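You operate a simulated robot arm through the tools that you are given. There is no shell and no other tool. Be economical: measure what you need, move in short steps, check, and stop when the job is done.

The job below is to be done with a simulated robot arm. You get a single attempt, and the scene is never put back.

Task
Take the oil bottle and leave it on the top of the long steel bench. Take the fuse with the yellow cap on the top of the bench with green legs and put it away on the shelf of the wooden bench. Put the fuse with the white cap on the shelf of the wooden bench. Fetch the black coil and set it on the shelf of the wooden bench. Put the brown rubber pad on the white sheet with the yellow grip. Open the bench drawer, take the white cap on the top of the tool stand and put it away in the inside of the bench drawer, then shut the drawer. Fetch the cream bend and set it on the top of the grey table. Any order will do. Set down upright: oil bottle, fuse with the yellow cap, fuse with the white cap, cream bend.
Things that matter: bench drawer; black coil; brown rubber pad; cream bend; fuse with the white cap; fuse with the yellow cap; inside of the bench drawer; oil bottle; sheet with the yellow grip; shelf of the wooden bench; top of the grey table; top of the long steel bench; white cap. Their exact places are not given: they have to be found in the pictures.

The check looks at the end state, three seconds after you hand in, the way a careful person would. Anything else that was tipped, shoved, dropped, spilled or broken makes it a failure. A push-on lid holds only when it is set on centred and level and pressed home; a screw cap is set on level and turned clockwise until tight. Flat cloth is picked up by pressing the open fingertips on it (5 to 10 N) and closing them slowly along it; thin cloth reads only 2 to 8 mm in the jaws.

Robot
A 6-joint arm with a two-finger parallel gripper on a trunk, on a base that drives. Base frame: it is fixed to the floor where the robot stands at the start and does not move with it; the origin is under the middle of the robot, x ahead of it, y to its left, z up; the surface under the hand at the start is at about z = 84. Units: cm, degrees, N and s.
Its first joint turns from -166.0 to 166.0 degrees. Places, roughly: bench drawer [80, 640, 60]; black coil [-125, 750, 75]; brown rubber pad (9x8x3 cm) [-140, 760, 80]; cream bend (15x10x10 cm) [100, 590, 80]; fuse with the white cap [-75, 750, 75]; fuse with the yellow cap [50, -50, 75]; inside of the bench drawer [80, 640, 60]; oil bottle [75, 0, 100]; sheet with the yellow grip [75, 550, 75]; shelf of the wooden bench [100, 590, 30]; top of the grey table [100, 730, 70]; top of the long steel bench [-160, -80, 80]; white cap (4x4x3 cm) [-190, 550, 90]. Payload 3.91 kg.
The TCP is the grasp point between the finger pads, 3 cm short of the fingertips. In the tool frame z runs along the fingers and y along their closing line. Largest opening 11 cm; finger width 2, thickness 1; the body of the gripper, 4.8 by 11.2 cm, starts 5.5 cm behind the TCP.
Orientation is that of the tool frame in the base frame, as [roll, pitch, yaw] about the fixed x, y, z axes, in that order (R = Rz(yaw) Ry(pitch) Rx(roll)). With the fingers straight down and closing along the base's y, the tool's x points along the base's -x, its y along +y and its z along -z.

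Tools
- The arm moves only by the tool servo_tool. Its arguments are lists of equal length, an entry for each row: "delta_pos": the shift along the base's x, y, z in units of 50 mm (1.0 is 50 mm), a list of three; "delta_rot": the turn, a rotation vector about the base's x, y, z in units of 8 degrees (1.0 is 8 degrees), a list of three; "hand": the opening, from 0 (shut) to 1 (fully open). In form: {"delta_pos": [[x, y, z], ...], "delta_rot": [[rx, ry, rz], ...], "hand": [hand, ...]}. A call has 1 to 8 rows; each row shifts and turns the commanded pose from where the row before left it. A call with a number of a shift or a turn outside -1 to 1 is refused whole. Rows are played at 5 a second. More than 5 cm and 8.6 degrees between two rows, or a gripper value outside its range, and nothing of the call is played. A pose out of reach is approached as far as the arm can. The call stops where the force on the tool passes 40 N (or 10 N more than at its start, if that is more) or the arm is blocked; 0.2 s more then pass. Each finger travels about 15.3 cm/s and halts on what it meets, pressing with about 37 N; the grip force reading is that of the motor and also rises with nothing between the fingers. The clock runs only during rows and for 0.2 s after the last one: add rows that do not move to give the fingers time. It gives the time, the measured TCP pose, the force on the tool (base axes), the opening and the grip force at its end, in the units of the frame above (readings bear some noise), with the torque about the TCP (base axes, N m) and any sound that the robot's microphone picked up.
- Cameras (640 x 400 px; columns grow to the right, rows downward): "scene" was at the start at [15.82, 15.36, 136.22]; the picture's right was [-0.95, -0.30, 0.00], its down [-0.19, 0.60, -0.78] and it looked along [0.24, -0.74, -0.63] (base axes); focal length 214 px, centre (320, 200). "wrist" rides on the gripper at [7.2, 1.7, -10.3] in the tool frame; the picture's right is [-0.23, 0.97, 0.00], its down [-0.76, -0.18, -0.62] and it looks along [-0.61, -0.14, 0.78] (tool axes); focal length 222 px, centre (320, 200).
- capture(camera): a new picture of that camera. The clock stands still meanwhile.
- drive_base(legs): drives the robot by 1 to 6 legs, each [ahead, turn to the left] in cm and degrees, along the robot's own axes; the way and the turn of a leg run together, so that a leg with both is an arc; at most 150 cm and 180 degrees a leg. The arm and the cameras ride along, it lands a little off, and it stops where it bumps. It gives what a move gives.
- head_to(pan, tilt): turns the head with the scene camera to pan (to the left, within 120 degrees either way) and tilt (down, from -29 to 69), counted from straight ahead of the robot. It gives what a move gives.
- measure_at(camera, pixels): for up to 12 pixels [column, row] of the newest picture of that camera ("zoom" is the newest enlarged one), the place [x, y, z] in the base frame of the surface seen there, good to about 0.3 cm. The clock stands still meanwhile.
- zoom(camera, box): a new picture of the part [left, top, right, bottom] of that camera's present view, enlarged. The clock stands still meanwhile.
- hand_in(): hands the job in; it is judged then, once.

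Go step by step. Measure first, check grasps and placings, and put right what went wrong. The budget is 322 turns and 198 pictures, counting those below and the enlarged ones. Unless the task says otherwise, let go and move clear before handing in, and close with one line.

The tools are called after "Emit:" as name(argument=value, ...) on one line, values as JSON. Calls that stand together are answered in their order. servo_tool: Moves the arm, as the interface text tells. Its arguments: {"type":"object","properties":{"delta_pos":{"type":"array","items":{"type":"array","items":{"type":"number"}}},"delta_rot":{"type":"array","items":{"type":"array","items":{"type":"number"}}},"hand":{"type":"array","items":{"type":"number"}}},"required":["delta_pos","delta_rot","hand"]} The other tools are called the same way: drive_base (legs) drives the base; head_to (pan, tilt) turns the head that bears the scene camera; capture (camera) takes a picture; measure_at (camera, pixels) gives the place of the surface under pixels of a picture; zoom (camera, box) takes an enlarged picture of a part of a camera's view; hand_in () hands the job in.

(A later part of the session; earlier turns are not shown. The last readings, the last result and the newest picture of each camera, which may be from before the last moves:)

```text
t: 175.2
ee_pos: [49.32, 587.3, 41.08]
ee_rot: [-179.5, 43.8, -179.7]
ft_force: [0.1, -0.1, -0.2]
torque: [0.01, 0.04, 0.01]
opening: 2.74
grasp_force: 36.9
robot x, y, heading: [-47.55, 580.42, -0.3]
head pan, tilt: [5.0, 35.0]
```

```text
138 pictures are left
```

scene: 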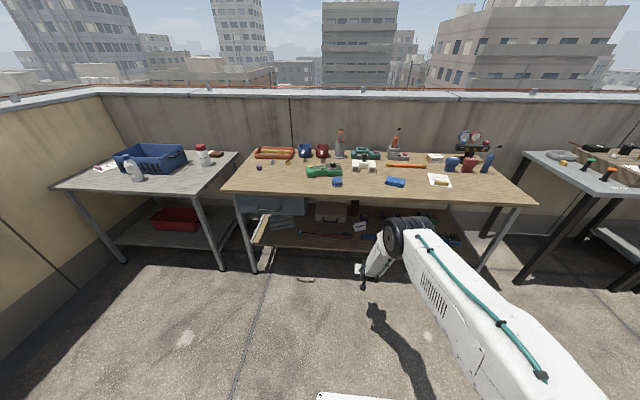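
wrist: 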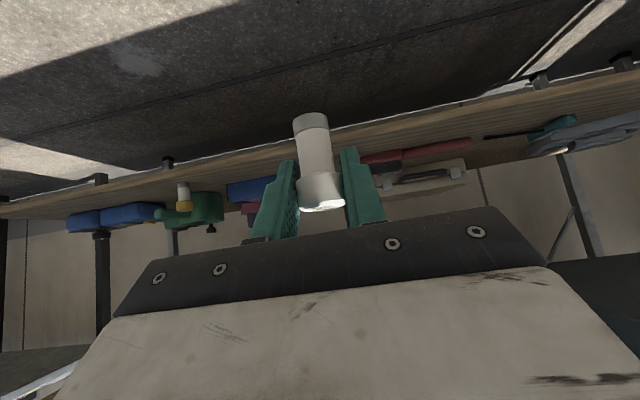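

The spot ahead lies between the blue level and the red tool; I drive 25 cm in.

Emit:
drive_base(legs=[[25, 0]])

Emit:
capture(camera="wrist")

```text
t: 177.1
ee_pos: [73.97, 586.69, 41.04]
ee_rot: [-179.5, 43.9, 180.0]
ft_force: [1.4, 0.5, -1.0]
torque: [0.02, 0.0, 0.01]
opening: 2.75
grasp_force: 36.9
robot x, y, heading: [-22.85, 580.28, -0.7]
head pan, tilt: [5.0, 35.0]
```

```text
137 pictures are left
```

wrist: 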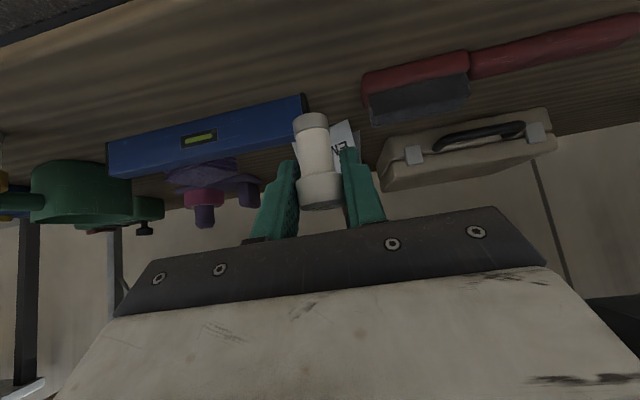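

Clear; I move 0.8 cm further in and lower toward contact.

Emit:
servo_tool(delta_pos=[[0.16, 0.1, -0.5], [0, 0, -0.5], [0, 0, -0.2], [0, 0, 0], [0, 0, 0]], delta_rot=[[0, 0, 0], [0, 0, 0], [0, 0, 0], [0, 0, 0], [0, 0, 0]], hand=[0.15, 0.15, 0.15, 0.15, 0.15])

Emit:
servo_tool(delta_pos=[[0, 0, -0.04], [0, 0, -0.03], [0, 0, 0]], delta_rot=[[0, 0, 0], [0, 0, 0], [0, 0, 0]], hand=[0.15, 0.15, 0.15])

Emit:
servo_tool(delta_pos=[[0, 0, -0.03], [0, 0, -0.02], [0, 0, 0]], delta_rot=[[0, 0, 0], [0, 0, 0], [0, 0, 0]], hand=[0.15, 0.15, 0.15])

```text
t: 178.2
ee_pos: [74.67, 587.31, 35.01]
ee_rot: [-179.5, 43.9, 179.9]
ft_force: [0.1, -0.5, -1.3]
torque: [0.02, -0.02, 0.03]
opening: 2.74
grasp_force: 36.3
robot x, y, heading: [-23.4, 580.4, -0.4]
head pan, tilt: [5.0, 35.0]
```

```text
t: 179.1
ee_pos: [74.72, 587.17, 34.7]
ee_rot: [-179.5, 43.9, 179.9]
ft_force: [-0.6, 0.4, 0.4]
torque: [-0.03, -0.02, -0.07]
opening: 2.74
grasp_force: 37.1
robot x, y, heading: [-23.43, 580.09, -0.3]
head pan, tilt: [5.0, 35.0]
```

```text
t: 179.8
ee_pos: [74.82, 587.25, 34.38]
ee_rot: [-179.5, 43.8, -179.9]
ft_force: [0.2, -0.2, 0.9]
torque: [0.02, -0.02, 0.0]
opening: 2.72
grasp_force: 37.2
robot x, y, heading: [-23.47, 580.66, -0.5]
head pan, tilt: [5.0, 35.0]
```

Emit:
servo_tool(delta_pos=[[0, 0, -0.02], [0, 0, -0.02], [0, 0, 0]], delta_rot=[[0, 0, 0], [0, 0, 0], [0, 0, 0]], hand=[0.15, 0.15, 0.15])

Emit:
servo_tool(delta_pos=[[0, 0, -0.02], [0, 0, 0]], delta_rot=[[0, 0, 0], [0, 0, 0]], hand=[0.15, 0.15])

```text
t: 180.7
ee_pos: [74.82, 587.29, 34.36]
ee_rot: [-179.5, 44.1, 180.0]
ft_force: [-1.3, 0.9, 14.9]
torque: [0.16, 0.03, 0.0]
opening: 2.76
grasp_force: 36.7
robot x, y, heading: [-23.23, 580.44, -0.6]
head pan, tilt: [5.0, 35.0]
```

```text
t: 181.2
ee_pos: [74.89, 587.16, 34.41]
ee_rot: [-179.5, 44.2, -180.0]
ft_force: [-3.3, -1.3, 29.3]
torque: [0.0, 0.04, 0.0]
opening: 2.71
grasp_force: 36.7
robot x, y, heading: [-23.12, 580.29, -0.6]
head pan, tilt: [5.0, 35.0]
```

Landed (29 N); I ease, open and check.

Emit:
servo_tool(delta_pos=[[0, 0, 0.03], [0, 0, 0], [0, 0, 0], [0, 0, 0], [0, 0, 0], [0, 0, 0]], delta_rot=[[0, 0, 0], [0, 0, 0], [0, 0, 0], [0, 0, 0], [0, 0, 0], [0, 0, 0]], hand=[0.15, 0.25, 0.3, 0.4, 0.55, 0.6])

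Emit:
capture(camera="wrist")

Emit:
drive_base(legs=[[-40, 0]])

Emit:
zoom(camera="wrist", box=[60, 80, 560, 300])

```text
t: 182.7
ee_pos: [74.78, 587.32, 34.25]
ee_rot: [-179.5, 44.0, -180.0]
ft_force: [0.8, -0.3, 0.1]
torque: [-0.02, -0.04, -0.01]
opening: 6.61
grasp_force: 0.1
robot x, y, heading: [-23.35, 580.16, -0.6]
head pan, tilt: [5.0, 35.0]
```

```text
136 pictures are left
```

wrist: 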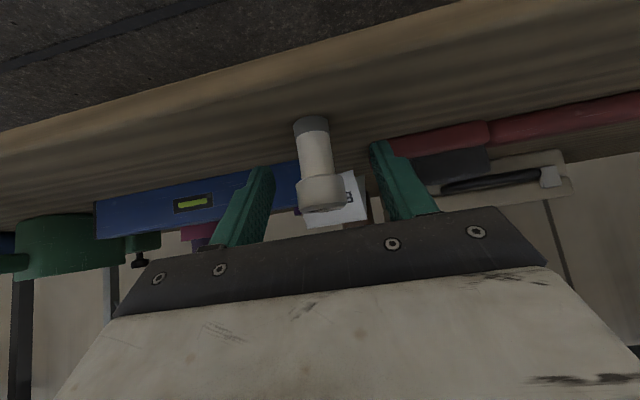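

```text
t: 185.1
ee_pos: [34.84, 588.59, 34.5]
ee_rot: [-179.5, 43.9, -179.3]
ft_force: [0.3, -0.3, -0.4]
torque: [0.06, 0.0, 0.03]
opening: 6.61
grasp_force: 0.2
robot x, y, heading: [-63.57, 580.11, 0.1]
head pan, tilt: [5.0, 35.0]
```

```text
1.28 times, centred on (310, 190) of wrist
```

zoom: 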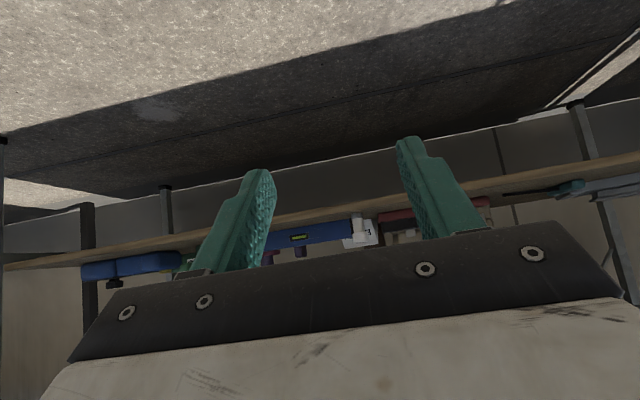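

The white-capped fuse stands on the shelf. Now I raise the arm and go for the coil.

Emit:
servo_tool(delta_pos=[[0, 0, 0.98], [0, 0, 0.98], [0, 0, 0.98], [0, 0, 0.98], [0, 0, 0.98], [0, 0, 0.98], [0, 0, 0.98], [0, 0, 0.98]], delta_rot=[[0, 0, 0], [0, 0, 0], [0, 0, 0], [0, 0, 0], [0, 0, 0], [0, 0, 0], [0, 0, 0], [0, 0, 0]], hand=[0.65, 0.65, 0.65, 0.65, 0.65, 0.65, 0.65, 0.65])

Emit:
servo_tool(delta_pos=[[-0.2, -0.2, 0.9], [-0.2, -0.2, 0.9], [-0.2, -0.2, 0.9], [-0.2, -0.2, 0.9], [-0.2, -0.2, 0.9], [0, 0, 0.4]], delta_rot=[[0, 0, 0], [0, 0, 0], [0, 0, 0], [0, 0, 0], [0, 0, 0], [0, 0, 0]], hand=[0.65, 0.65, 0.65, 0.65, 0.65, 0.65])

Emit:
drive_base(legs=[[0, 130], [75, 0], [0, -40], [15, 0]])

Emit:
capture(camera="scene")

```text
t: 186.9
ee_pos: [34.84, 588.28, 73.69]
ee_rot: [-179.5, 43.8, -179.3]
ft_force: [0.3, -0.3, 0.4]
torque: [-0.01, -0.06, 0.01]
opening: 7.15
grasp_force: 0.0
robot x, y, heading: [-63.33, 580.15, 0.3]
head pan, tilt: [5.0, 35.0]
```

```text
t: 188.3
ee_pos: [29.86, 583.6, 98.2]
ee_rot: [-179.4, 43.9, -179.2]
ft_force: [-1.5, -0.2, -0.2]
torque: [-0.02, -0.02, -0.01]
opening: 7.13
grasp_force: 0.1
robot x, y, heading: [-63.19, 580.17, 0.1]
head pan, tilt: [5.0, 35.0]
```

```text
t: 200.6
ee_pos: [-109.43, 749.21, 98.09]
ee_rot: [-179.6, 43.9, -91.6]
ft_force: [0.3, 0.3, -0.6]
torque: [-0.01, 0.0, -0.02]
opening: 7.18
grasp_force: 0.2
robot x, y, heading: [-110.18, 656.23, 87.8]
head pan, tilt: [5.0, 35.0]
```

```text
134 pictures are left
```

scene: 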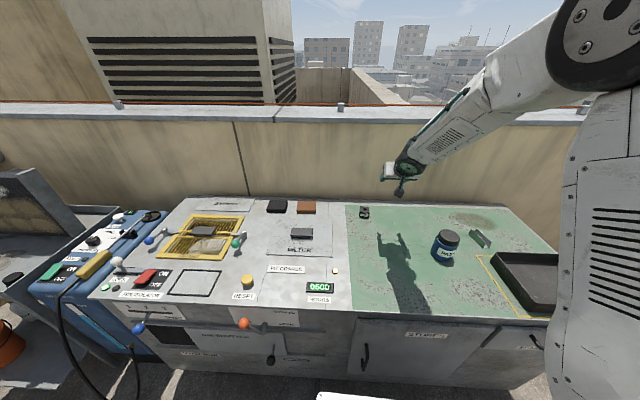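

Emit:
zoom(camera="scene", box=[250, 185, 400, 265])

Emit:
measure_at(camera="zoom", pixels=[[487, 92], [485, 105], [475, 120], [510, 100], [480, 85], [240, 100], [215, 100], [270, 100], [240, 85], [245, 115], [110, 95], [500, 92]])

Emit:
capture(camera="wrist")

```text
4.27 times, centred on (325, 225) of scene
```

zoom: 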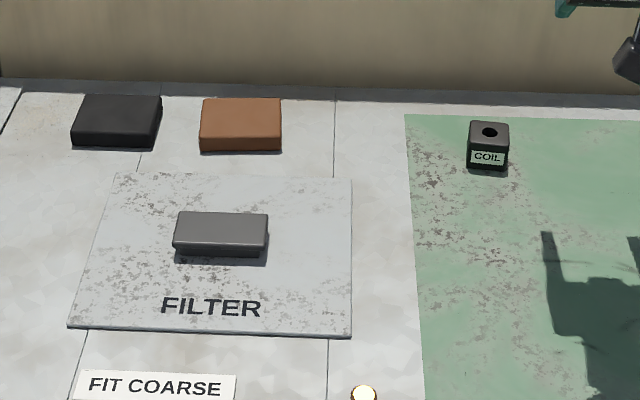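

```text
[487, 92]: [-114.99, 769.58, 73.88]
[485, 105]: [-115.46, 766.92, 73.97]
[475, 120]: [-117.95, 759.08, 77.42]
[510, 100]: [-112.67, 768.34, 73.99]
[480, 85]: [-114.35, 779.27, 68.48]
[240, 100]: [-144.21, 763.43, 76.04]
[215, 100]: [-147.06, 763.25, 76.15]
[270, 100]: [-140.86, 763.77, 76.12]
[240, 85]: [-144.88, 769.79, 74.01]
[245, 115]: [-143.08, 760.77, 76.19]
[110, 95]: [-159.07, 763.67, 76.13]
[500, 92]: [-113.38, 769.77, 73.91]
```

```text
132 pictures are left
```

wrist: 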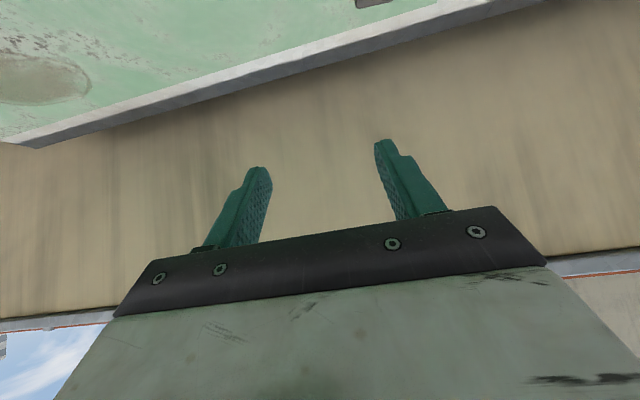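

Emit:
measure_at(camera="zoom", pixels=[[474, 126], [505, 126], [472, 142], [507, 142], [488, 157], [475, 165], [504, 168]])

```text
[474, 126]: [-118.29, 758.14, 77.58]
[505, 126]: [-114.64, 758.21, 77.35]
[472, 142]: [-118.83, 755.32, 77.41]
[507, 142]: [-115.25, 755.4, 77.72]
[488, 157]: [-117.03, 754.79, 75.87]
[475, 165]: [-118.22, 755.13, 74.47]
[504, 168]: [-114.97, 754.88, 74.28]
```

Coil spans x −119…−115, y 755–759, top 77.5. I line up and advance to TCP (−116.8, 756.8, 77.3).

Emit:
servo_tool(delta_pos=[[-0.74, -0.24, 0], [-0.74, -0.24, 0], [0, 0, -0.9], [0, 0, -0.9], [0, 0, -0.36], [0, 0, 0], [0, 0, 0]], delta_rot=[[0, 0, 0], [0, 0, 0], [0, 0, 0], [0, 0, 0], [0, 0, 0], [0, 0, 0], [0, 0, 0]], hand=[0.65, 0.7, 0.7, 0.7, 0.7, 0.7, 0.7])

Emit:
capture(camera="wrist")

```text
t: 202.2
ee_pos: [-116.85, 746.41, 87.2]
ee_rot: [-179.5, 44.0, -91.6]
ft_force: [0.4, -0.2, -0.5]
torque: [-0.02, 0.01, 0.01]
opening: 7.69
grasp_force: 0.0
robot x, y, heading: [-109.8, 655.85, 87.9]
head pan, tilt: [5.0, 35.0]
```

```text
131 pictures are left
```

wrist: 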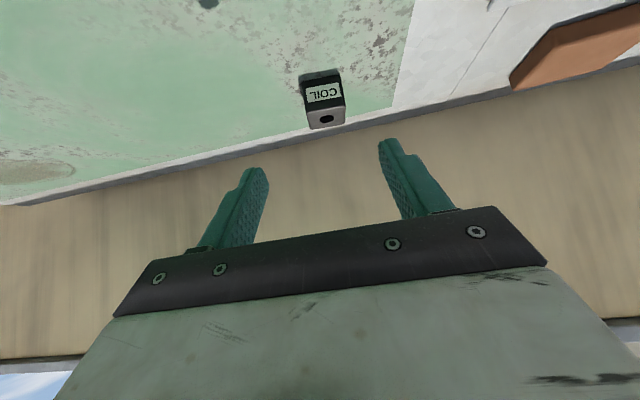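

Emit:
servo_tool(delta_pos=[[0, 0.52, -0.5], [0, 0.52, -0.5], [0, 0.52, -0.5], [0, 0.5, -0.48], [0, 0, 0], [0, 0, 0]], delta_rot=[[0, 0, 0], [0, 0, 0], [0, 0, 0], [0, 0, 0], [0, 0, 0], [0, 0, 0]], hand=[0.7, 0.7, 0.7, 0.7, 0.7, 0.7])

Emit:
capture(camera="wrist")

```text
t: 203.6
ee_pos: [-117.05, 756.9, 77.39]
ee_rot: [-179.4, 43.9, -91.6]
ft_force: [-0.5, 0.1, -0.2]
torque: [0.0, 0.02, -0.01]
opening: 7.67
grasp_force: 0.0
robot x, y, heading: [-109.51, 655.84, 87.7]
head pan, tilt: [5.0, 35.0]
```

```text
130 pictures are left
```

wrist: 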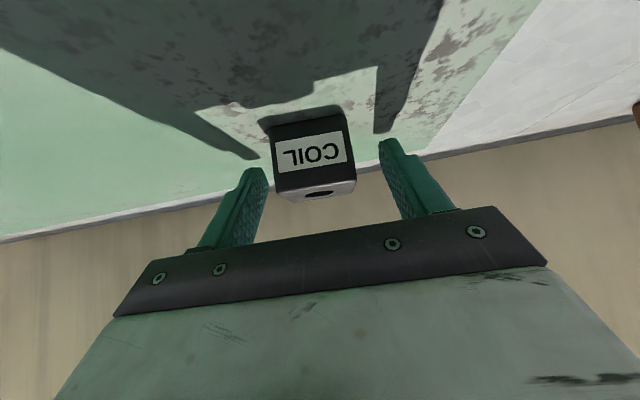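

The coil is between the fingers; I close and lift.

Emit:
servo_tool(delta_pos=[[0, 0, -0.04], [0, 0, 0], [0, 0, 0], [0, 0, 0], [0, 0, 0], [0, 0, 0], [0, 0, 0]], delta_rot=[[0, 0, 0], [0, 0, 0], [0, 0, 0], [0, 0, 0], [0, 0, 0], [0, 0, 0], [0, 0, 0]], hand=[0.7, 0.6, 0.5, 0.4, 0.25, 0.25, 0.25])

Emit:
servo_tool(delta_pos=[[0, 0, 0.2], [0, 0, 0.6], [0, 0, 0.8], [0, -0.4, 0.8], [0.4, -0.4, 0.8], [0.4, -0.4, 0.5], [0, 0, 0]], delta_rot=[[0, 0, 0], [0, 0, 0], [0, 0, 0], [0, 0, 0], [0, 0, 0], [0, 0, 0], [0, 0, 0]], hand=[0.25, 0.25, 0.25, 0.25, 0.25, 0.25, 0.25])

Emit:
capture(camera="wrist")

```text
t: 205.2
ee_pos: [-116.93, 756.99, 77.17]
ee_rot: [-179.5, 43.9, -91.6]
ft_force: [-0.3, 0.0, 0.0]
torque: [0.06, 0.03, 0.01]
opening: 4.17
grasp_force: 36.7
robot x, y, heading: [-109.88, 656.02, 87.8]
head pan, tilt: [5.0, 35.0]
```

```text
t: 206.8
ee_pos: [-112.74, 750.87, 95.87]
ee_rot: [-179.5, 43.9, -91.6]
ft_force: [0.4, 0.6, -1.9]
torque: [0.01, -0.02, -0.03]
opening: 4.16
grasp_force: 37.2
robot x, y, heading: [-110.02, 655.92, 88.0]
head pan, tilt: [5.0, 35.0]
```

```text
129 pictures are left
```

wrist: 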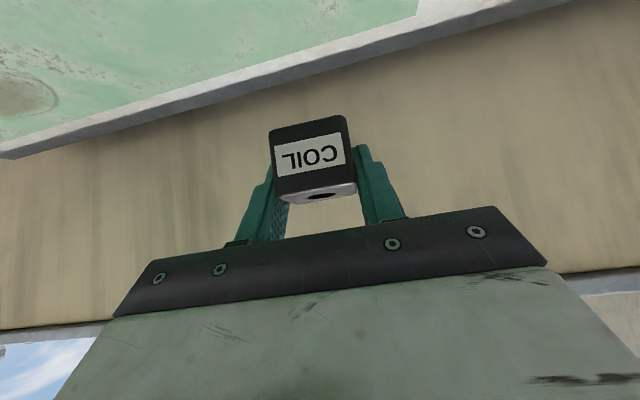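

The coil is held (4.16 cm). I back up and turn to face the shelf at y≈572, between the two fuses.

Emit:
drive_base(legs=[[-90, 0], [0, -88], [40, 0]])

Emit:
servo_tool(delta_pos=[[0.3, 0, -0.7], [0.3, 0, -0.7], [0.2, 0, -0.7], [0, 0, -0.9], [0, 0, -0.9], [0, 0, -0.9], [0, 0, -0.9], [0, 0, -0.9]], delta_rot=[[0, 0, 0], [0, 0, 0], [0, 0, 0], [0, 0, 0], [0, 0, 0], [0, 0, 0], [0, 0, 0], [0, 0, 0]], hand=[0.25, 0.25, 0.25, 0.25, 0.25, 0.25, 0.25, 0.25])

Emit:
servo_tool(delta_pos=[[0, 0, -0.9], [0, 0, -0.9], [0, 0, -0.9], [0, 0, -0.9], [0, 0, -0.9], [0, 0, 0]], delta_rot=[[0, 0, 0], [0, 0, 0], [0, 0, 0], [0, 0, 0], [0, 0, 0], [0, 0, 0]], hand=[0.25, 0.25, 0.25, 0.25, 0.25, 0.25])

```text
t: 210.3
ee_pos: [-115.23, 684.65, 95.74]
ee_rot: [-179.5, 43.8, -91.6]
ft_force: [0.2, -0.5, -1.4]
torque: [-0.01, -0.03, 0.02]
opening: 4.15
grasp_force: 37.1
robot x, y, heading: [-112.31, 589.92, 87.7]
head pan, tilt: [5.0, 35.0]
stopped in leg 1: the robot was blocked; the commanded pose is now the measured one
```

```text
t: 212.1
ee_pos: [-115.06, 684.57, 62.94]
ee_rot: [-179.7, 44.1, -92.5]
ft_force: [0.2, -0.5, 0.4]
torque: [-0.07, 0.02, -0.01]
opening: 4.17
grasp_force: 37.2
out of reach, approached as far as the arm can: row 5, 6, 7, 8
robot x, y, heading: [-112.39, 589.89, 87.7]
head pan, tilt: [5.0, 35.0]
```

```text
t: 213.5
ee_pos: [-115.77, 685.22, 40.71]
ee_rot: [-178.7, 43.8, -91.5]
ft_force: [0.2, -0.1, -2.2]
torque: [0.0, -0.03, 0.01]
opening: 4.16
grasp_force: 37.6
out of reach, approached as far as the arm can: row 1, 2, 3
robot x, y, heading: [-112.17, 589.79, 87.7]
head pan, tilt: [5.0, 35.0]
```

The base was blocked behind at y≈590 — I must look at what I touched before moving on.

Emit:
head_to(pan=120, tilt=50)

Emit:
capture(camera="scene")

Emit:
head_to(pan=-120, tilt=50)

Emit:
capture(camera="scene")

```text
t: 215.4
ee_pos: [-115.74, 685.29, 40.65]
ee_rot: [-178.8, 43.8, -91.4]
ft_force: [0.4, 0.0, -1.4]
torque: [0.03, 0.02, 0.0]
opening: 4.19
grasp_force: 37.3
robot x, y, heading: [-112.57, 590.06, 87.6]
head pan, tilt: [120.0, 50.0]
```

```text
128 pictures are left
```

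scene: 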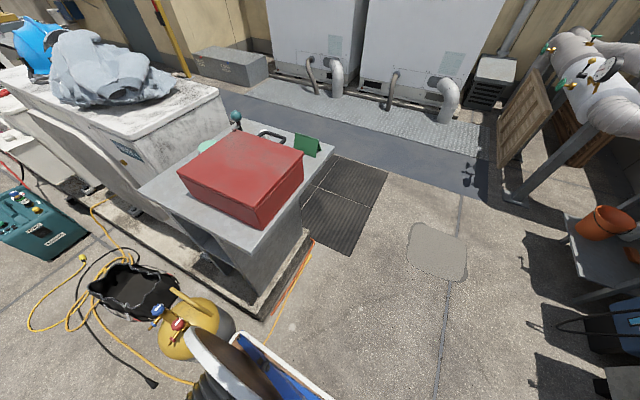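

```text
t: 218.8
ee_pos: [-115.74, 685.36, 40.72]
ee_rot: [-178.8, 43.8, -91.4]
ft_force: [0.0, -0.4, -2.6]
torque: [0.02, -0.01, 0.0]
opening: 4.18
grasp_force: 37.5
robot x, y, heading: [-112.62, 589.91, 87.7]
head pan, tilt: [-120.0, 50.0]
```

```text
127 pictures are left
```

scene: 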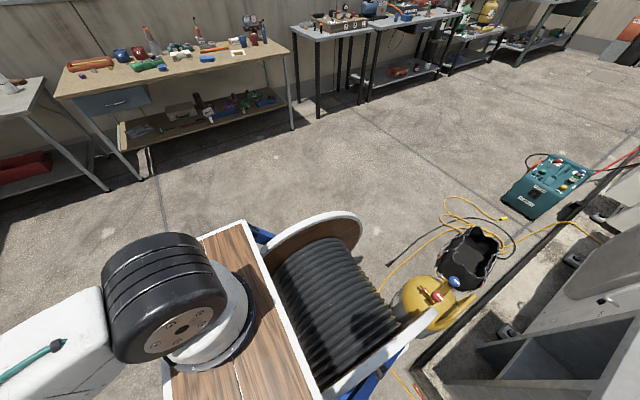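

The drum of my cart is against the yellow gas cylinder, which still stands. I measure where it is now.

Emit:
measure_at(camera="scene", pixels=[[420, 290], [440, 325], [465, 300], [430, 305], [405, 290], [455, 255], [340, 225], [400, 340], [395, 265]])

Emit:
zoom(camera="scene", box=[340, 190, 540, 370])

```text
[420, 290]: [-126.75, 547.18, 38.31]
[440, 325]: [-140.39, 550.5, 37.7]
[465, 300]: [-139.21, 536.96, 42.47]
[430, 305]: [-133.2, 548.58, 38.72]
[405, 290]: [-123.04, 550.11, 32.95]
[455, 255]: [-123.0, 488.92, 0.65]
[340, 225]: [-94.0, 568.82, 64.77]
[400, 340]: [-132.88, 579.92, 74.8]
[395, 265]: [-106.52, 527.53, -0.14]
```

```text
2.22 times, centred on (440, 280) of scene
```

zoom: 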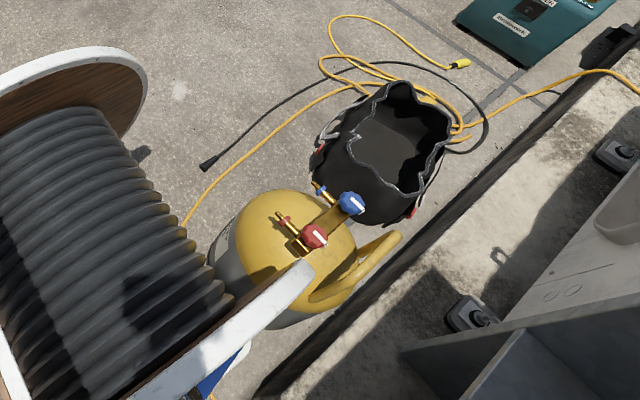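

The cylinder stands where it was (about (−131, 546)), only touched. I raise the arm again before driving forward to make room to turn.

Emit:
servo_tool(delta_pos=[[0, 0, 0.95], [0, 0, 0.95], [0, 0, 0.95], [0, 0, 0.95], [0, 0, 0.95], [0, 0, 0.95], [0, 0, 0.95], [0, 0, 0.95]], delta_rot=[[0, 0, 0], [0, 0, 0], [0, 0, 0], [0, 0, 0], [0, 0, 0], [0, 0, 0], [0, 0, 0], [0, 0, 0]], hand=[0.25, 0.25, 0.25, 0.25, 0.25, 0.25, 0.25, 0.25])

Emit:
servo_tool(delta_pos=[[0, 0, 0.95], [0, 0, 0.95], [0, 0, 0.95], [0, 0, 0.6], [0, 0, 0]], delta_rot=[[0, 0, 0], [0, 0, 0], [0, 0, 0], [0, 0, 0], [0, 0, 0]], hand=[0.25, 0.25, 0.25, 0.25, 0.25])

Emit:
drive_base(legs=[[40, 0], [0, -88]])

```text
t: 220.6
ee_pos: [-115.91, 684.95, 78.33]
ee_rot: [-179.4, 43.8, -91.7]
ft_force: [0.2, -0.2, -2.8]
torque: [0.0, 0.01, 0.0]
opening: 4.18
grasp_force: 37.3
robot x, y, heading: [-112.53, 589.55, 87.3]
head pan, tilt: [-120.0, 50.0]
```

```text
t: 221.8
ee_pos: [-116.07, 685.16, 95.88]
ee_rot: [-179.5, 44.0, -91.7]
ft_force: [0.6, 0.7, -3.1]
torque: [0.0, -0.02, -0.01]
opening: 4.18
grasp_force: 37.1
robot x, y, heading: [-112.34, 589.93, 87.7]
head pan, tilt: [-120.0, 50.0]
```

```text
t: 228.0
ee_pos: [-16.27, 638.19, 95.82]
ee_rot: [-179.6, 44.0, -178.5]
ft_force: [0.7, -0.8, -2.2]
torque: [-0.02, 0.02, 0.0]
opening: 4.17
grasp_force: 37.0
robot x, y, heading: [-111.01, 629.5, 1.1]
head pan, tilt: [-120.0, 50.0]
```

Now I drive diagonally to y≈566 and face the shelf.

Emit:
drive_base(legs=[[0, -60], [73, 0], [0, 59]])

Emit:
head_to(pan=5, tilt=40)

Emit:
capture(camera="scene")

```text
t: 237.2
ee_pos: [20.1, 565.65, 95.92]
ee_rot: [-179.4, 44.0, 176.2]
ft_force: [0.2, 0.0, -2.0]
torque: [-0.01, 0.01, 0.0]
opening: 4.17
grasp_force: 37.4
robot x, y, heading: [-75.26, 565.74, -4.0]
head pan, tilt: [-120.0, 50.0]
```

```text
t: 239.3
ee_pos: [20.21, 565.71, 95.88]
ee_rot: [-179.5, 43.9, 176.2]
ft_force: [-0.5, -1.0, -1.8]
torque: [0.02, -0.04, -0.01]
opening: 4.16
grasp_force: 37.3
robot x, y, heading: [-74.97, 565.44, -4.2]
head pan, tilt: [5.0, 40.0]
```

```text
125 pictures are left
```

scene: 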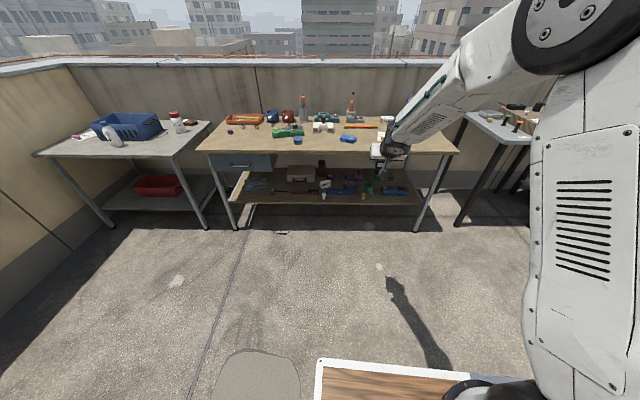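

Emit:
drive_base(legs=[[0, 4.2]])

Emit:
zoom(camera="scene", box=[210, 120, 430, 240])

```text
t: 240.1
ee_pos: [19.82, 572.76, 95.85]
ee_rot: [-179.5, 43.9, -179.5]
ft_force: [0.4, -0.4, -2.5]
torque: [-0.01, 0.01, 0.02]
opening: 4.15
grasp_force: 37.0
robot x, y, heading: [-75.24, 565.2, 0.2]
head pan, tilt: [5.0, 40.0]
```

```text
2.91 times, centred on (320, 180) of scene
```

zoom: 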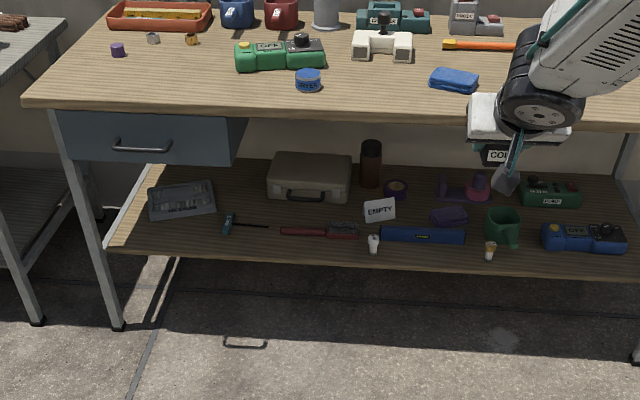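

Both fuses stand at zoom (373,243) and (490,250). I measure the free strip at (430,252) in front of the level.

Emit:
measure_at(camera="zoom", pixels=[[430, 253], [430, 245], [430, 241], [430, 262], [330, 250], [260, 245], [220, 245], [165, 240]])

```text
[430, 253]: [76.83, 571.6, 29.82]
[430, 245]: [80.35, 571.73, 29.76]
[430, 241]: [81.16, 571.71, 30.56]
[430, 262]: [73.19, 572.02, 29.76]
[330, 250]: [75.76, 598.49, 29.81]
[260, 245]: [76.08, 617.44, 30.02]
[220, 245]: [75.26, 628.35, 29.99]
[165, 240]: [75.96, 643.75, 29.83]
```

Strip is free to x 80. I lower the arm to z≈40 at radius 98, then drive in.

Emit:
servo_tool(delta_pos=[[0.3, 0, -0.8], [0.3, 0, -0.8], [0.1, 0, -0.9], [0, 0, -0.9], [0, 0, -0.9], [0, 0, -0.9], [0, 0, -0.9], [0, 0, -0.9]], delta_rot=[[0, 0, 0], [0, 0, 0], [0, 0, 0], [0, 0, 0], [0, 0, 0], [0, 0, 0], [0, 0, 0], [0, 0, 0]], hand=[0.25, 0.25, 0.25, 0.25, 0.25, 0.25, 0.25, 0.25])

Emit:
servo_tool(delta_pos=[[0, 0, -0.9], [0, 0, -0.9], [0, 0, -0.9], [0, 0, -0.9], [0, 0, -0.5], [0, 0, 0]], delta_rot=[[0, 0, 0], [0, 0, 0], [0, 0, 0], [0, 0, 0], [0, 0, 0], [0, 0, 0]], hand=[0.25, 0.25, 0.25, 0.25, 0.25, 0.25])

Emit:
drive_base(legs=[[30, 0]])

```text
t: 241.9
ee_pos: [23.38, 573.09, 60.6]
ee_rot: [-179.5, 44.0, -179.5]
ft_force: [-0.4, 0.4, -0.9]
torque: [0.03, 0.02, -0.01]
opening: 4.16
grasp_force: 36.7
robot x, y, heading: [-74.82, 565.24, 0.2]
head pan, tilt: [5.0, 40.0]
```

```text
t: 243.3
ee_pos: [23.3, 572.99, 40.55]
ee_rot: [-179.6, 43.8, -179.5]
ft_force: [-0.3, 0.7, -3.1]
torque: [0.0, 0.01, 0.0]
opening: 4.18
grasp_force: 36.6
robot x, y, heading: [-75.23, 565.8, 0.2]
head pan, tilt: [5.0, 40.0]
```

```text
t: 245.4
ee_pos: [52.96, 574.28, 40.54]
ee_rot: [-179.5, 43.8, -178.8]
ft_force: [0.2, 0.8, -1.9]
torque: [-0.02, 0.02, 0.0]
opening: 4.15
grasp_force: 37.0
robot x, y, heading: [-45.35, 565.78, 0.8]
head pan, tilt: [5.0, 40.0]
```

Emit:
servo_tool(delta_pos=[[0, -0.5, 0], [0, 0, 0]], delta_rot=[[0, 0, 0], [0, 0, 0]], hand=[0.25, 0.25])

Emit:
drive_base(legs=[[22, 0]])

Emit:
capture(camera="wrist")

```text
t: 246.0
ee_pos: [52.97, 572.63, 40.71]
ee_rot: [-179.0, 43.9, -178.8]
ft_force: [-1.0, 0.2, -2.2]
torque: [0.0, 0.0, 0.02]
opening: 4.18
grasp_force: 37.8
out of reach, approached as far as the arm can: row 1
robot x, y, heading: [-45.3, 565.76, 0.4]
head pan, tilt: [5.0, 40.0]
```

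```text
t: 247.7
ee_pos: [75.93, 572.15, 40.63]
ee_rot: [-179.0, 43.7, -179.2]
ft_force: [-0.1, 0.0, -2.8]
torque: [-0.02, 0.0, 0.01]
opening: 4.15
grasp_force: 36.8
robot x, y, heading: [-22.91, 566.08, 0.1]
head pan, tilt: [5.0, 40.0]
```

```text
123 pictures are left
```

wrist: 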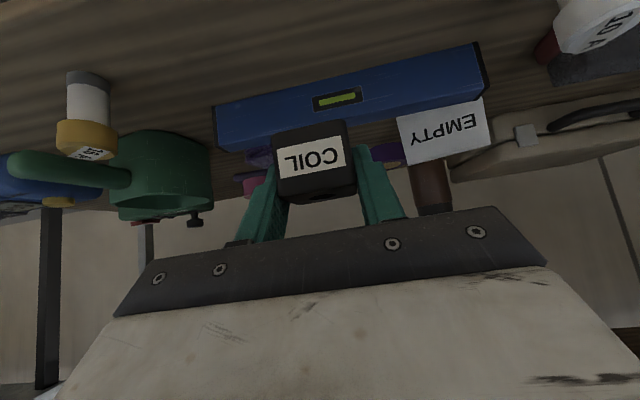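

Well placed between the two fuses; I lower to about 34, then gently to contact.

Emit:
servo_tool(delta_pos=[[-0.1, 0, -0.5], [0, 0, -0.5], [0, 0, -0.3], [0, 0, -0.08], [0, 0, 0], [0, 0, 0]], delta_rot=[[0, 0, 0], [0, 0, 0], [0, 0, 0], [0, 0, 0], [0, 0, 0], [0, 0, 0]], hand=[0.25, 0.25, 0.25, 0.25, 0.25, 0.25])

Emit:
servo_tool(delta_pos=[[0, 0, -0.04], [0, 0, -0.03], [0, 0, 0]], delta_rot=[[0, 0, 0], [0, 0, 0], [0, 0, 0]], hand=[0.25, 0.25, 0.25])

```text
t: 249.1
ee_pos: [75.39, 572.23, 33.68]
ee_rot: [-179.0, 43.6, -179.3]
ft_force: [0.3, 1.1, -2.9]
torque: [-0.01, 0.03, 0.02]
opening: 4.17
grasp_force: 37.4
robot x, y, heading: [-22.48, 565.75, 0.3]
head pan, tilt: [5.0, 40.0]
```

```text
t: 249.9
ee_pos: [75.28, 572.22, 33.29]
ee_rot: [-179.0, 43.7, -179.2]
ft_force: [0.1, 0.0, -1.9]
torque: [0.01, -0.01, 0.02]
opening: 4.19
grasp_force: 36.9
robot x, y, heading: [-22.51, 566.15, 0.4]
head pan, tilt: [5.0, 40.0]
```

Emit:
servo_tool(delta_pos=[[0, 0, -0.03], [0, 0, -0.02], [0, 0, 0]], delta_rot=[[0, 0, 0], [0, 0, 0], [0, 0, 0]], hand=[0.25, 0.25, 0.25])

Emit:
servo_tool(delta_pos=[[0, 0, -0.02], [0, 0, 0]], delta_rot=[[0, 0, 0], [0, 0, 0]], hand=[0.25, 0.25])

```text
t: 250.7
ee_pos: [75.32, 572.18, 33.23]
ee_rot: [-179.0, 43.9, -179.3]
ft_force: [-1.1, -0.4, 12.7]
torque: [0.3, -0.31, 0.01]
opening: 4.2
grasp_force: 36.7
robot x, y, heading: [-22.12, 566.03, 0.1]
head pan, tilt: [5.0, 40.0]
```

```text
t: 251.3
ee_pos: [75.27, 572.18, 33.13]
ee_rot: [-178.9, 44.0, -179.2]
ft_force: [-6.0, -2.4, 26.3]
torque: [0.43, -0.39, 0.09]
opening: 4.18
grasp_force: 36.3
robot x, y, heading: [-22.4, 566.16, 0.3]
head pan, tilt: [5.0, 40.0]
```

The coil has landed; I ease, open and back out.

Emit:
servo_tool(delta_pos=[[0, 0, 0.03], [0, 0, 0], [0, 0, 0], [0, 0, 0], [0, 0, 0]], delta_rot=[[0, 0, 0], [0, 0, 0], [0, 0, 0], [0, 0, 0], [0, 0, 0]], hand=[0.25, 0.38, 0.45, 0.6, 0.65])

Emit:
drive_base(legs=[[-40, 0]])

Emit:
zoom(camera="scene", box=[200, 120, 460, 280])

```text
t: 252.5
ee_pos: [75.26, 572.1, 33.05]
ee_rot: [-179.0, 43.7, -179.2]
ft_force: [0.3, -0.1, 0.2]
torque: [0.04, 0.01, -0.02]
opening: 7.15
grasp_force: 0.0
robot x, y, heading: [-22.31, 565.91, 0.6]
head pan, tilt: [5.0, 40.0]
```

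```text
t: 254.9
ee_pos: [36.35, 571.39, 33.06]
ee_rot: [-179.0, 43.7, -179.5]
ft_force: [0.0, 0.9, -0.6]
torque: [-0.03, 0.05, 0.01]
opening: 7.15
grasp_force: 0.1
robot x, y, heading: [-61.36, 565.69, 0.0]
head pan, tilt: [5.0, 40.0]
```

```text
2.46 times, centred on (330, 200) of scene
```

zoom: 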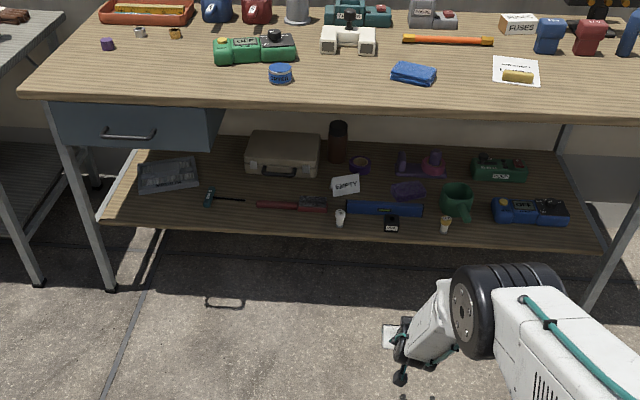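

All three are on the shelf. Next, the cream bend; I raise the arm and straighten the tool to vertical.

Emit:
servo_tool(delta_pos=[[0, 0, 0.98], [0, 0, 0.98], [0, 0, 0.98], [0, 0, 0.98], [0, 0, 0.98], [0, 0, 0.98], [0, 0, 0.98], [0, 0, 0.98]], delta_rot=[[0, 0, 0], [0, 0, 0], [0, 0, 0], [0, 0, 0], [0, 0, 0], [0, 0, 0], [0, 0, 0], [0, 0, 0]], hand=[1, 1, 1, 1, 1, 1, 1, 1])

Emit:
servo_tool(delta_pos=[[0, 0, 0.9], [0, 0, 0.9], [0, 0, 0.9], [0, 0, 0.9], [0, 0, 0.9], [0, 0, 0.9], [0, 0, 0.9], [0, 0, 0]], delta_rot=[[0, 0.9, 0], [0, 0.9, 0], [0, 0.9, 0], [0, 0.9, 0], [0, 0.9, 0], [0, 0.9, 0], [0, 0.05, 0], [0, 0, 0]], hand=[1, 1, 1, 1, 1, 1, 1, 1])

Emit:
drive_base(legs=[[50, 10]])

Emit:
head_to(pan=0, tilt=40)

Emit:
capture(camera="scene")

```text
t: 256.7
ee_pos: [35.82, 571.24, 72.85]
ee_rot: [-179.1, 43.6, -179.6]
ft_force: [0.2, -0.4, -1.2]
torque: [-0.01, -0.05, -0.03]
opening: 11.01
grasp_force: 0.1
robot x, y, heading: [-61.44, 565.69, -0.2]
head pan, tilt: [5.0, 40.0]
```

```text
t: 258.5
ee_pos: [36.58, 570.82, 101.84]
ee_rot: [-177.1, 4.4, -179.7]
ft_force: [0.4, 0.1, -0.6]
torque: [0.04, 0.03, -0.04]
opening: 11.03
grasp_force: 0.0
out of reach, approached as far as the arm can: row 2
robot x, y, heading: [-61.52, 566.23, 0.3]
head pan, tilt: [5.0, 40.0]
```

```text
t: 261.5
ee_pos: [84.82, 594.55, 101.77]
ee_rot: [-177.1, 4.4, -168.7]
ft_force: [0.1, 0.1, 0.8]
torque: [-0.02, 0.03, 0.02]
opening: 10.99
grasp_force: 0.1
robot x, y, heading: [-10.59, 570.78, 11.0]
head pan, tilt: [5.0, 40.0]
```

```text
t: 262.2
ee_pos: [84.84, 594.41, 101.9]
ee_rot: [-177.1, 4.3, -168.7]
ft_force: [0.2, -0.2, 0.0]
torque: [0.04, 0.02, 0.01]
opening: 11.0
grasp_force: 0.0
robot x, y, heading: [-10.47, 570.33, 11.0]
head pan, tilt: [0.0, 40.0]
```

```text
121 pictures are left
```

scene: 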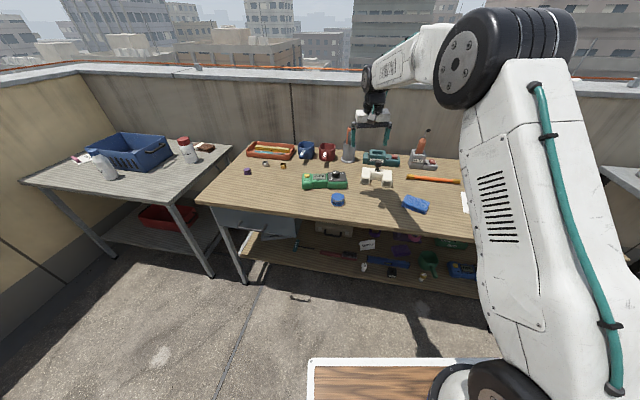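

Emit:
zoom(camera="scene", box=[330, 110, 450, 220])

Emit:
measure_at(camera="zoom", pixels=[[268, 195], [268, 215], [215, 205], [320, 210], [240, 235], [300, 250], [215, 225], [325, 235], [270, 180], [100, 160], [180, 150], [120, 110]])

Emit:
capture(camera="wrist")

```text
3.64 times, centred on (390, 165) of scene
```

zoom: 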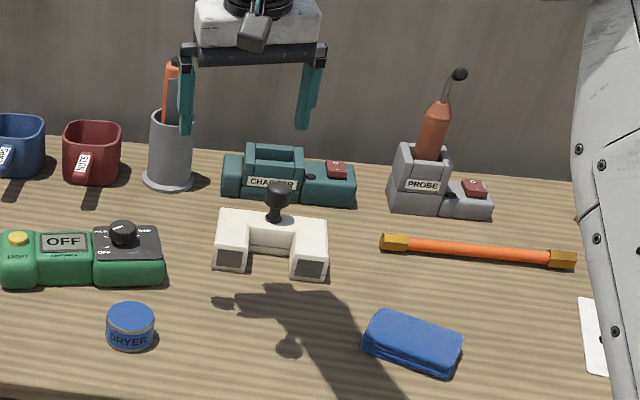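

```text
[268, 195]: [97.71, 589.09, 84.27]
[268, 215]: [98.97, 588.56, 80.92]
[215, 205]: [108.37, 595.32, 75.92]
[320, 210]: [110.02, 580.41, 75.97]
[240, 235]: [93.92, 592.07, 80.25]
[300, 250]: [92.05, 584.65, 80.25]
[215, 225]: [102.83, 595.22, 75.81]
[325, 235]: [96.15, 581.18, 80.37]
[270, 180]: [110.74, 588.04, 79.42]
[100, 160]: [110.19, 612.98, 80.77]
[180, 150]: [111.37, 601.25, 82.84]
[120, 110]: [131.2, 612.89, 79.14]
```

```text
119 pictures are left
```

wrist: 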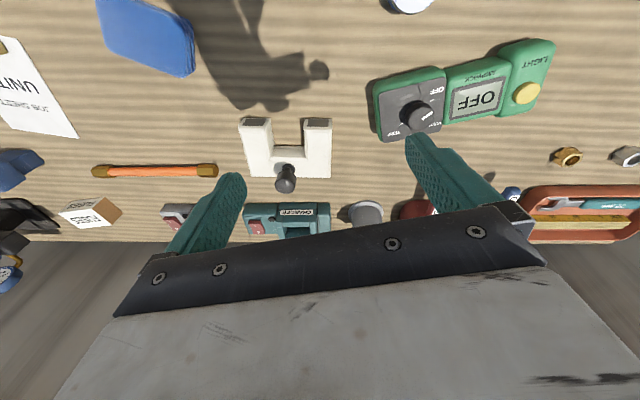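

The bend's black post stands at about (98.5, 588.7), z 80–86, the U opening toward me. I'll grip the post with the fingers closing along x; first retract, level and turn the hand.

Emit:
servo_tool(delta_pos=[[-0.7, -0.2, 0.6], [-0.7, -0.2, 0.4], [-0.7, -0.2, 0], [0, 0, 0], [0, 0, 0], [0, 0, 0], [0, 0, 0], [0, 0, 0]], delta_rot=[[0.25, 0.61, 0], [0, 0, 1], [0, 0, 1], [0, 0, 1], [0, 0, 1], [0, 0, 1], [0, 0, 1], [0, 0, 1]], hand=[1, 1, 1, 0.8, 0.6, 0.55, 0.55, 0.55])

Emit:
servo_tool(delta_pos=[[0, 0, 0], [0, 0, 0], [0, 0, 0], [0, 0, 0]], delta_rot=[[0, 0, 1], [0, 0, 0.5], [0, 0, 0], [0, 0, 0]], hand=[0.55, 0.55, 0.55, 0.55])

Emit:
drive_base(legs=[[17, 0]])

```text
t: 264.0
ee_pos: [74.26, 591.33, 106.82]
ee_rot: [-179.9, -0.2, -112.8]
ft_force: [0.7, -0.7, -0.9]
torque: [-0.01, 0.0, -0.01]
opening: 6.04
grasp_force: 0.1
robot x, y, heading: [-10.49, 571.16, 11.1]
head pan, tilt: [0.0, 40.0]
```

```text
t: 265.0
ee_pos: [74.3, 591.5, 106.93]
ee_rot: [180.0, -0.1, -100.8]
ft_force: [-0.3, -1.1, -0.3]
torque: [-0.06, 0.01, 0.0]
opening: 6.02
grasp_force: 0.2
robot x, y, heading: [-10.24, 570.78, 11.2]
head pan, tilt: [0.0, 40.0]
```

```text
t: 266.4
ee_pos: [90.69, 594.65, 106.83]
ee_rot: [180.0, -0.1, -100.8]
ft_force: [0.0, -0.5, 0.2]
torque: [-0.01, -0.01, 0.0]
opening: 6.04
grasp_force: 0.0
robot x, y, heading: [6.07, 574.02, 11.0]
head pan, tilt: [0.0, 40.0]
```

Emit:
servo_tool(delta_pos=[[0.5, -0.4, 0], [0.5, -0.4, 0], [0.5, -0.4, 0], [0, 0, -0.8], [0, 0, -0.6], [0, 0, 0]], delta_rot=[[0, 0, 0.7], [0, 0, 0.65], [0, 0, 0], [0, 0, 0], [0, 0, 0], [0, 0, 0]], hand=[0.55, 0.55, 0.55, 0.55, 0.55, 0.55])

Emit:
capture(camera="wrist")

Emit:
capture(camera="scene")

```text
t: 267.8
ee_pos: [97.85, 588.78, 99.74]
ee_rot: [179.9, -0.2, -90.0]
ft_force: [0.2, 0.0, -0.1]
torque: [0.01, -0.03, -0.04]
opening: 6.05
grasp_force: 0.0
robot x, y, heading: [5.82, 573.97, 11.0]
head pan, tilt: [0.0, 40.0]
```

```text
118 pictures are left
```

wrist: 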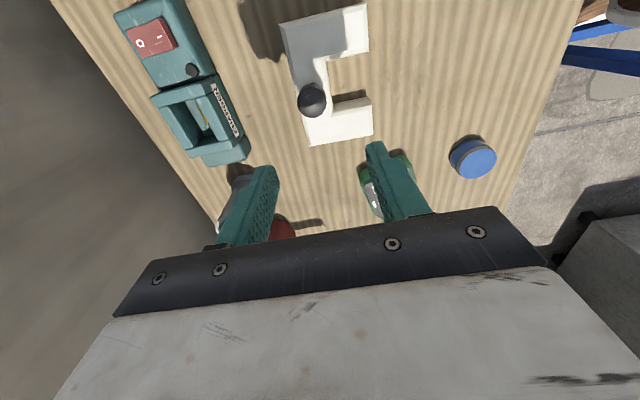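

```text
117 pictures are left
```

scene: 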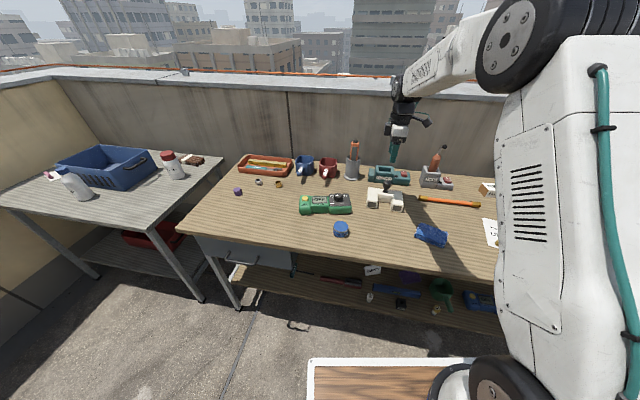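

Emit:
measure_at(camera="wrist", pixels=[[311, 100], [302, 100], [322, 98], [311, 90], [311, 108], [300, 50], [315, 135], [360, 120], [345, 20], [320, 72]])

Emit:
zoom(camera="wrist", box=[260, 0, 400, 160])

```text
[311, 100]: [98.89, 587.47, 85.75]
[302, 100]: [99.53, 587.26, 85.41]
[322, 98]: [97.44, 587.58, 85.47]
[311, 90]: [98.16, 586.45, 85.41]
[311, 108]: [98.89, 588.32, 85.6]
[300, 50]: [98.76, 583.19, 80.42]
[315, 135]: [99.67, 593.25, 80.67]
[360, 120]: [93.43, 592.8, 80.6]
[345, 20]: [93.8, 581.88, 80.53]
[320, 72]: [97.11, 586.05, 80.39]
```

```text
2.50 times, centred on (330, 80) of wrist
```

zoom: 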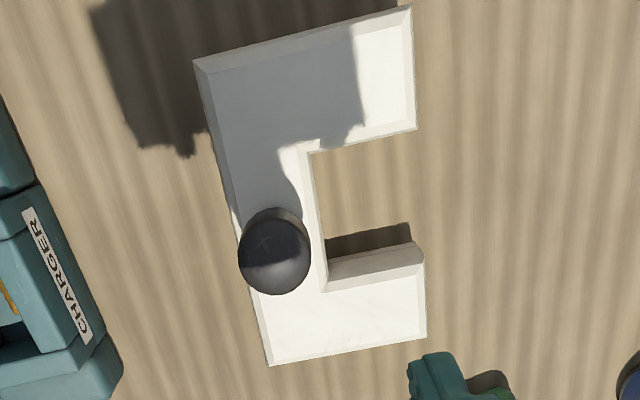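

Knob centre (98.6, 587.6), top 85.8, body top 80.5. I descend to TCP z 84.2 and close.

Emit:
servo_tool(delta_pos=[[0.16, -0.24, -0.5], [0, 0, -0.9], [0, 0, -0.9], [0, 0, -0.8], [0, 0, 0], [0, 0, 0], [0, 0, 0], [0, 0, 0]], delta_rot=[[0, 0, 0], [0, 0, 0], [0, 0, 0], [0, 0, 0], [0, 0, 0], [0, 0, 0], [0, 0, 0], [0, 0, 0]], hand=[0.55, 0.55, 0.55, 0.55, 0.55, 0.4, 0.2, 0.1])

Emit:
servo_tool(delta_pos=[[0, 0, 0], [0, 0, 0], [0, 0, 0.1], [0, 0, 0.2], [0, 0, 0]], delta_rot=[[0, 0, 0], [0, 0, 0], [0, 0, 0], [0, 0, 0], [0, 0, 0]], hand=[0.1, 0.1, 0.1, 0.1, 0.1])

Emit:
capture(camera="wrist")

Emit:
zoom(camera="scene", box=[330, 130, 450, 230])

```text
t: 269.6
ee_pos: [98.89, 587.42, 84.26]
ee_rot: [179.9, -0.2, -90.0]
ft_force: [-1.3, 0.3, -0.1]
torque: [-0.03, -0.03, 0.04]
opening: 3.11
grasp_force: 37.0
robot x, y, heading: [5.65, 573.84, 11.4]
head pan, tilt: [0.0, 40.0]
```

```text
t: 270.8
ee_pos: [99.0, 587.42, 85.87]
ee_rot: [180.0, 0.0, -90.0]
ft_force: [-0.3, 0.0, -1.5]
torque: [-0.02, -0.06, -0.02]
opening: 3.1
grasp_force: 36.8
robot x, y, heading: [6.41, 573.68, 10.9]
head pan, tilt: [0.0, 40.0]
```

```text
115 pictures are left
```

wrist: 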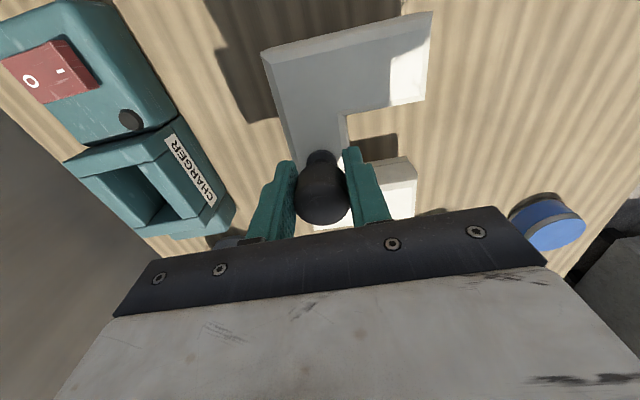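

```text
4.00 times, centred on (390, 180) of scene
```

zoom: 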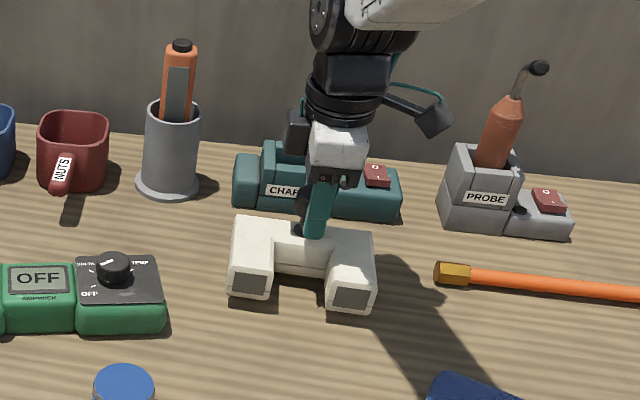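

The bend lifts level (about 1.5 N). I lift it higher and measure the grey table's free area.

Emit:
servo_tool(delta_pos=[[0, 0, 0.5], [0, 0, 0.8], [0, 0, 0.9], [0, 0, 0.9], [0, 0, 0]], delta_rot=[[0, 0, 0], [0, 0, 0], [0, 0, 0], [0, 0, 0], [0, 0, 0]], hand=[0.1, 0.1, 0.1, 0.1, 0.1])

Emit:
capture(camera="scene")

Emit:
measure_at(camera="scene", pixels=[[150, 205], [120, 210], [180, 195], [60, 215], [200, 170], [145, 228], [225, 160], [10, 200], [160, 160], [90, 195], [175, 175]])

```text
t: 272.0
ee_pos: [99.02, 587.69, 101.32]
ee_rot: [-180.0, -0.2, -90.0]
ft_force: [-0.1, -0.1, -1.2]
torque: [-0.01, -0.04, 0.0]
opening: 3.1
grasp_force: 36.8
robot x, y, heading: [6.05, 574.13, 10.8]
head pan, tilt: [0.0, 40.0]
```

```text
113 pictures are left
```

scene: 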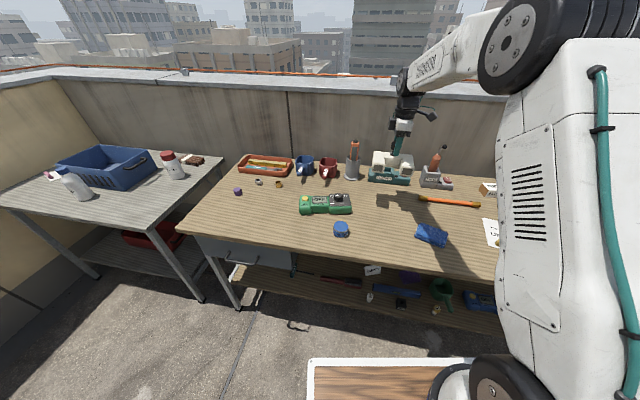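

```text
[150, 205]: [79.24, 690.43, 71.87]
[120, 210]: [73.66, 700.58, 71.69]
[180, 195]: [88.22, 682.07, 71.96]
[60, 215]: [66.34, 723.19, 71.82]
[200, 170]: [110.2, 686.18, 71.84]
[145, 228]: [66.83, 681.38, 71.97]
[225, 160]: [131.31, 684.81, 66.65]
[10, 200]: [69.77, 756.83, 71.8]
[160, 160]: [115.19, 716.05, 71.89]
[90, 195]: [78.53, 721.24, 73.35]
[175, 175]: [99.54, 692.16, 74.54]
```

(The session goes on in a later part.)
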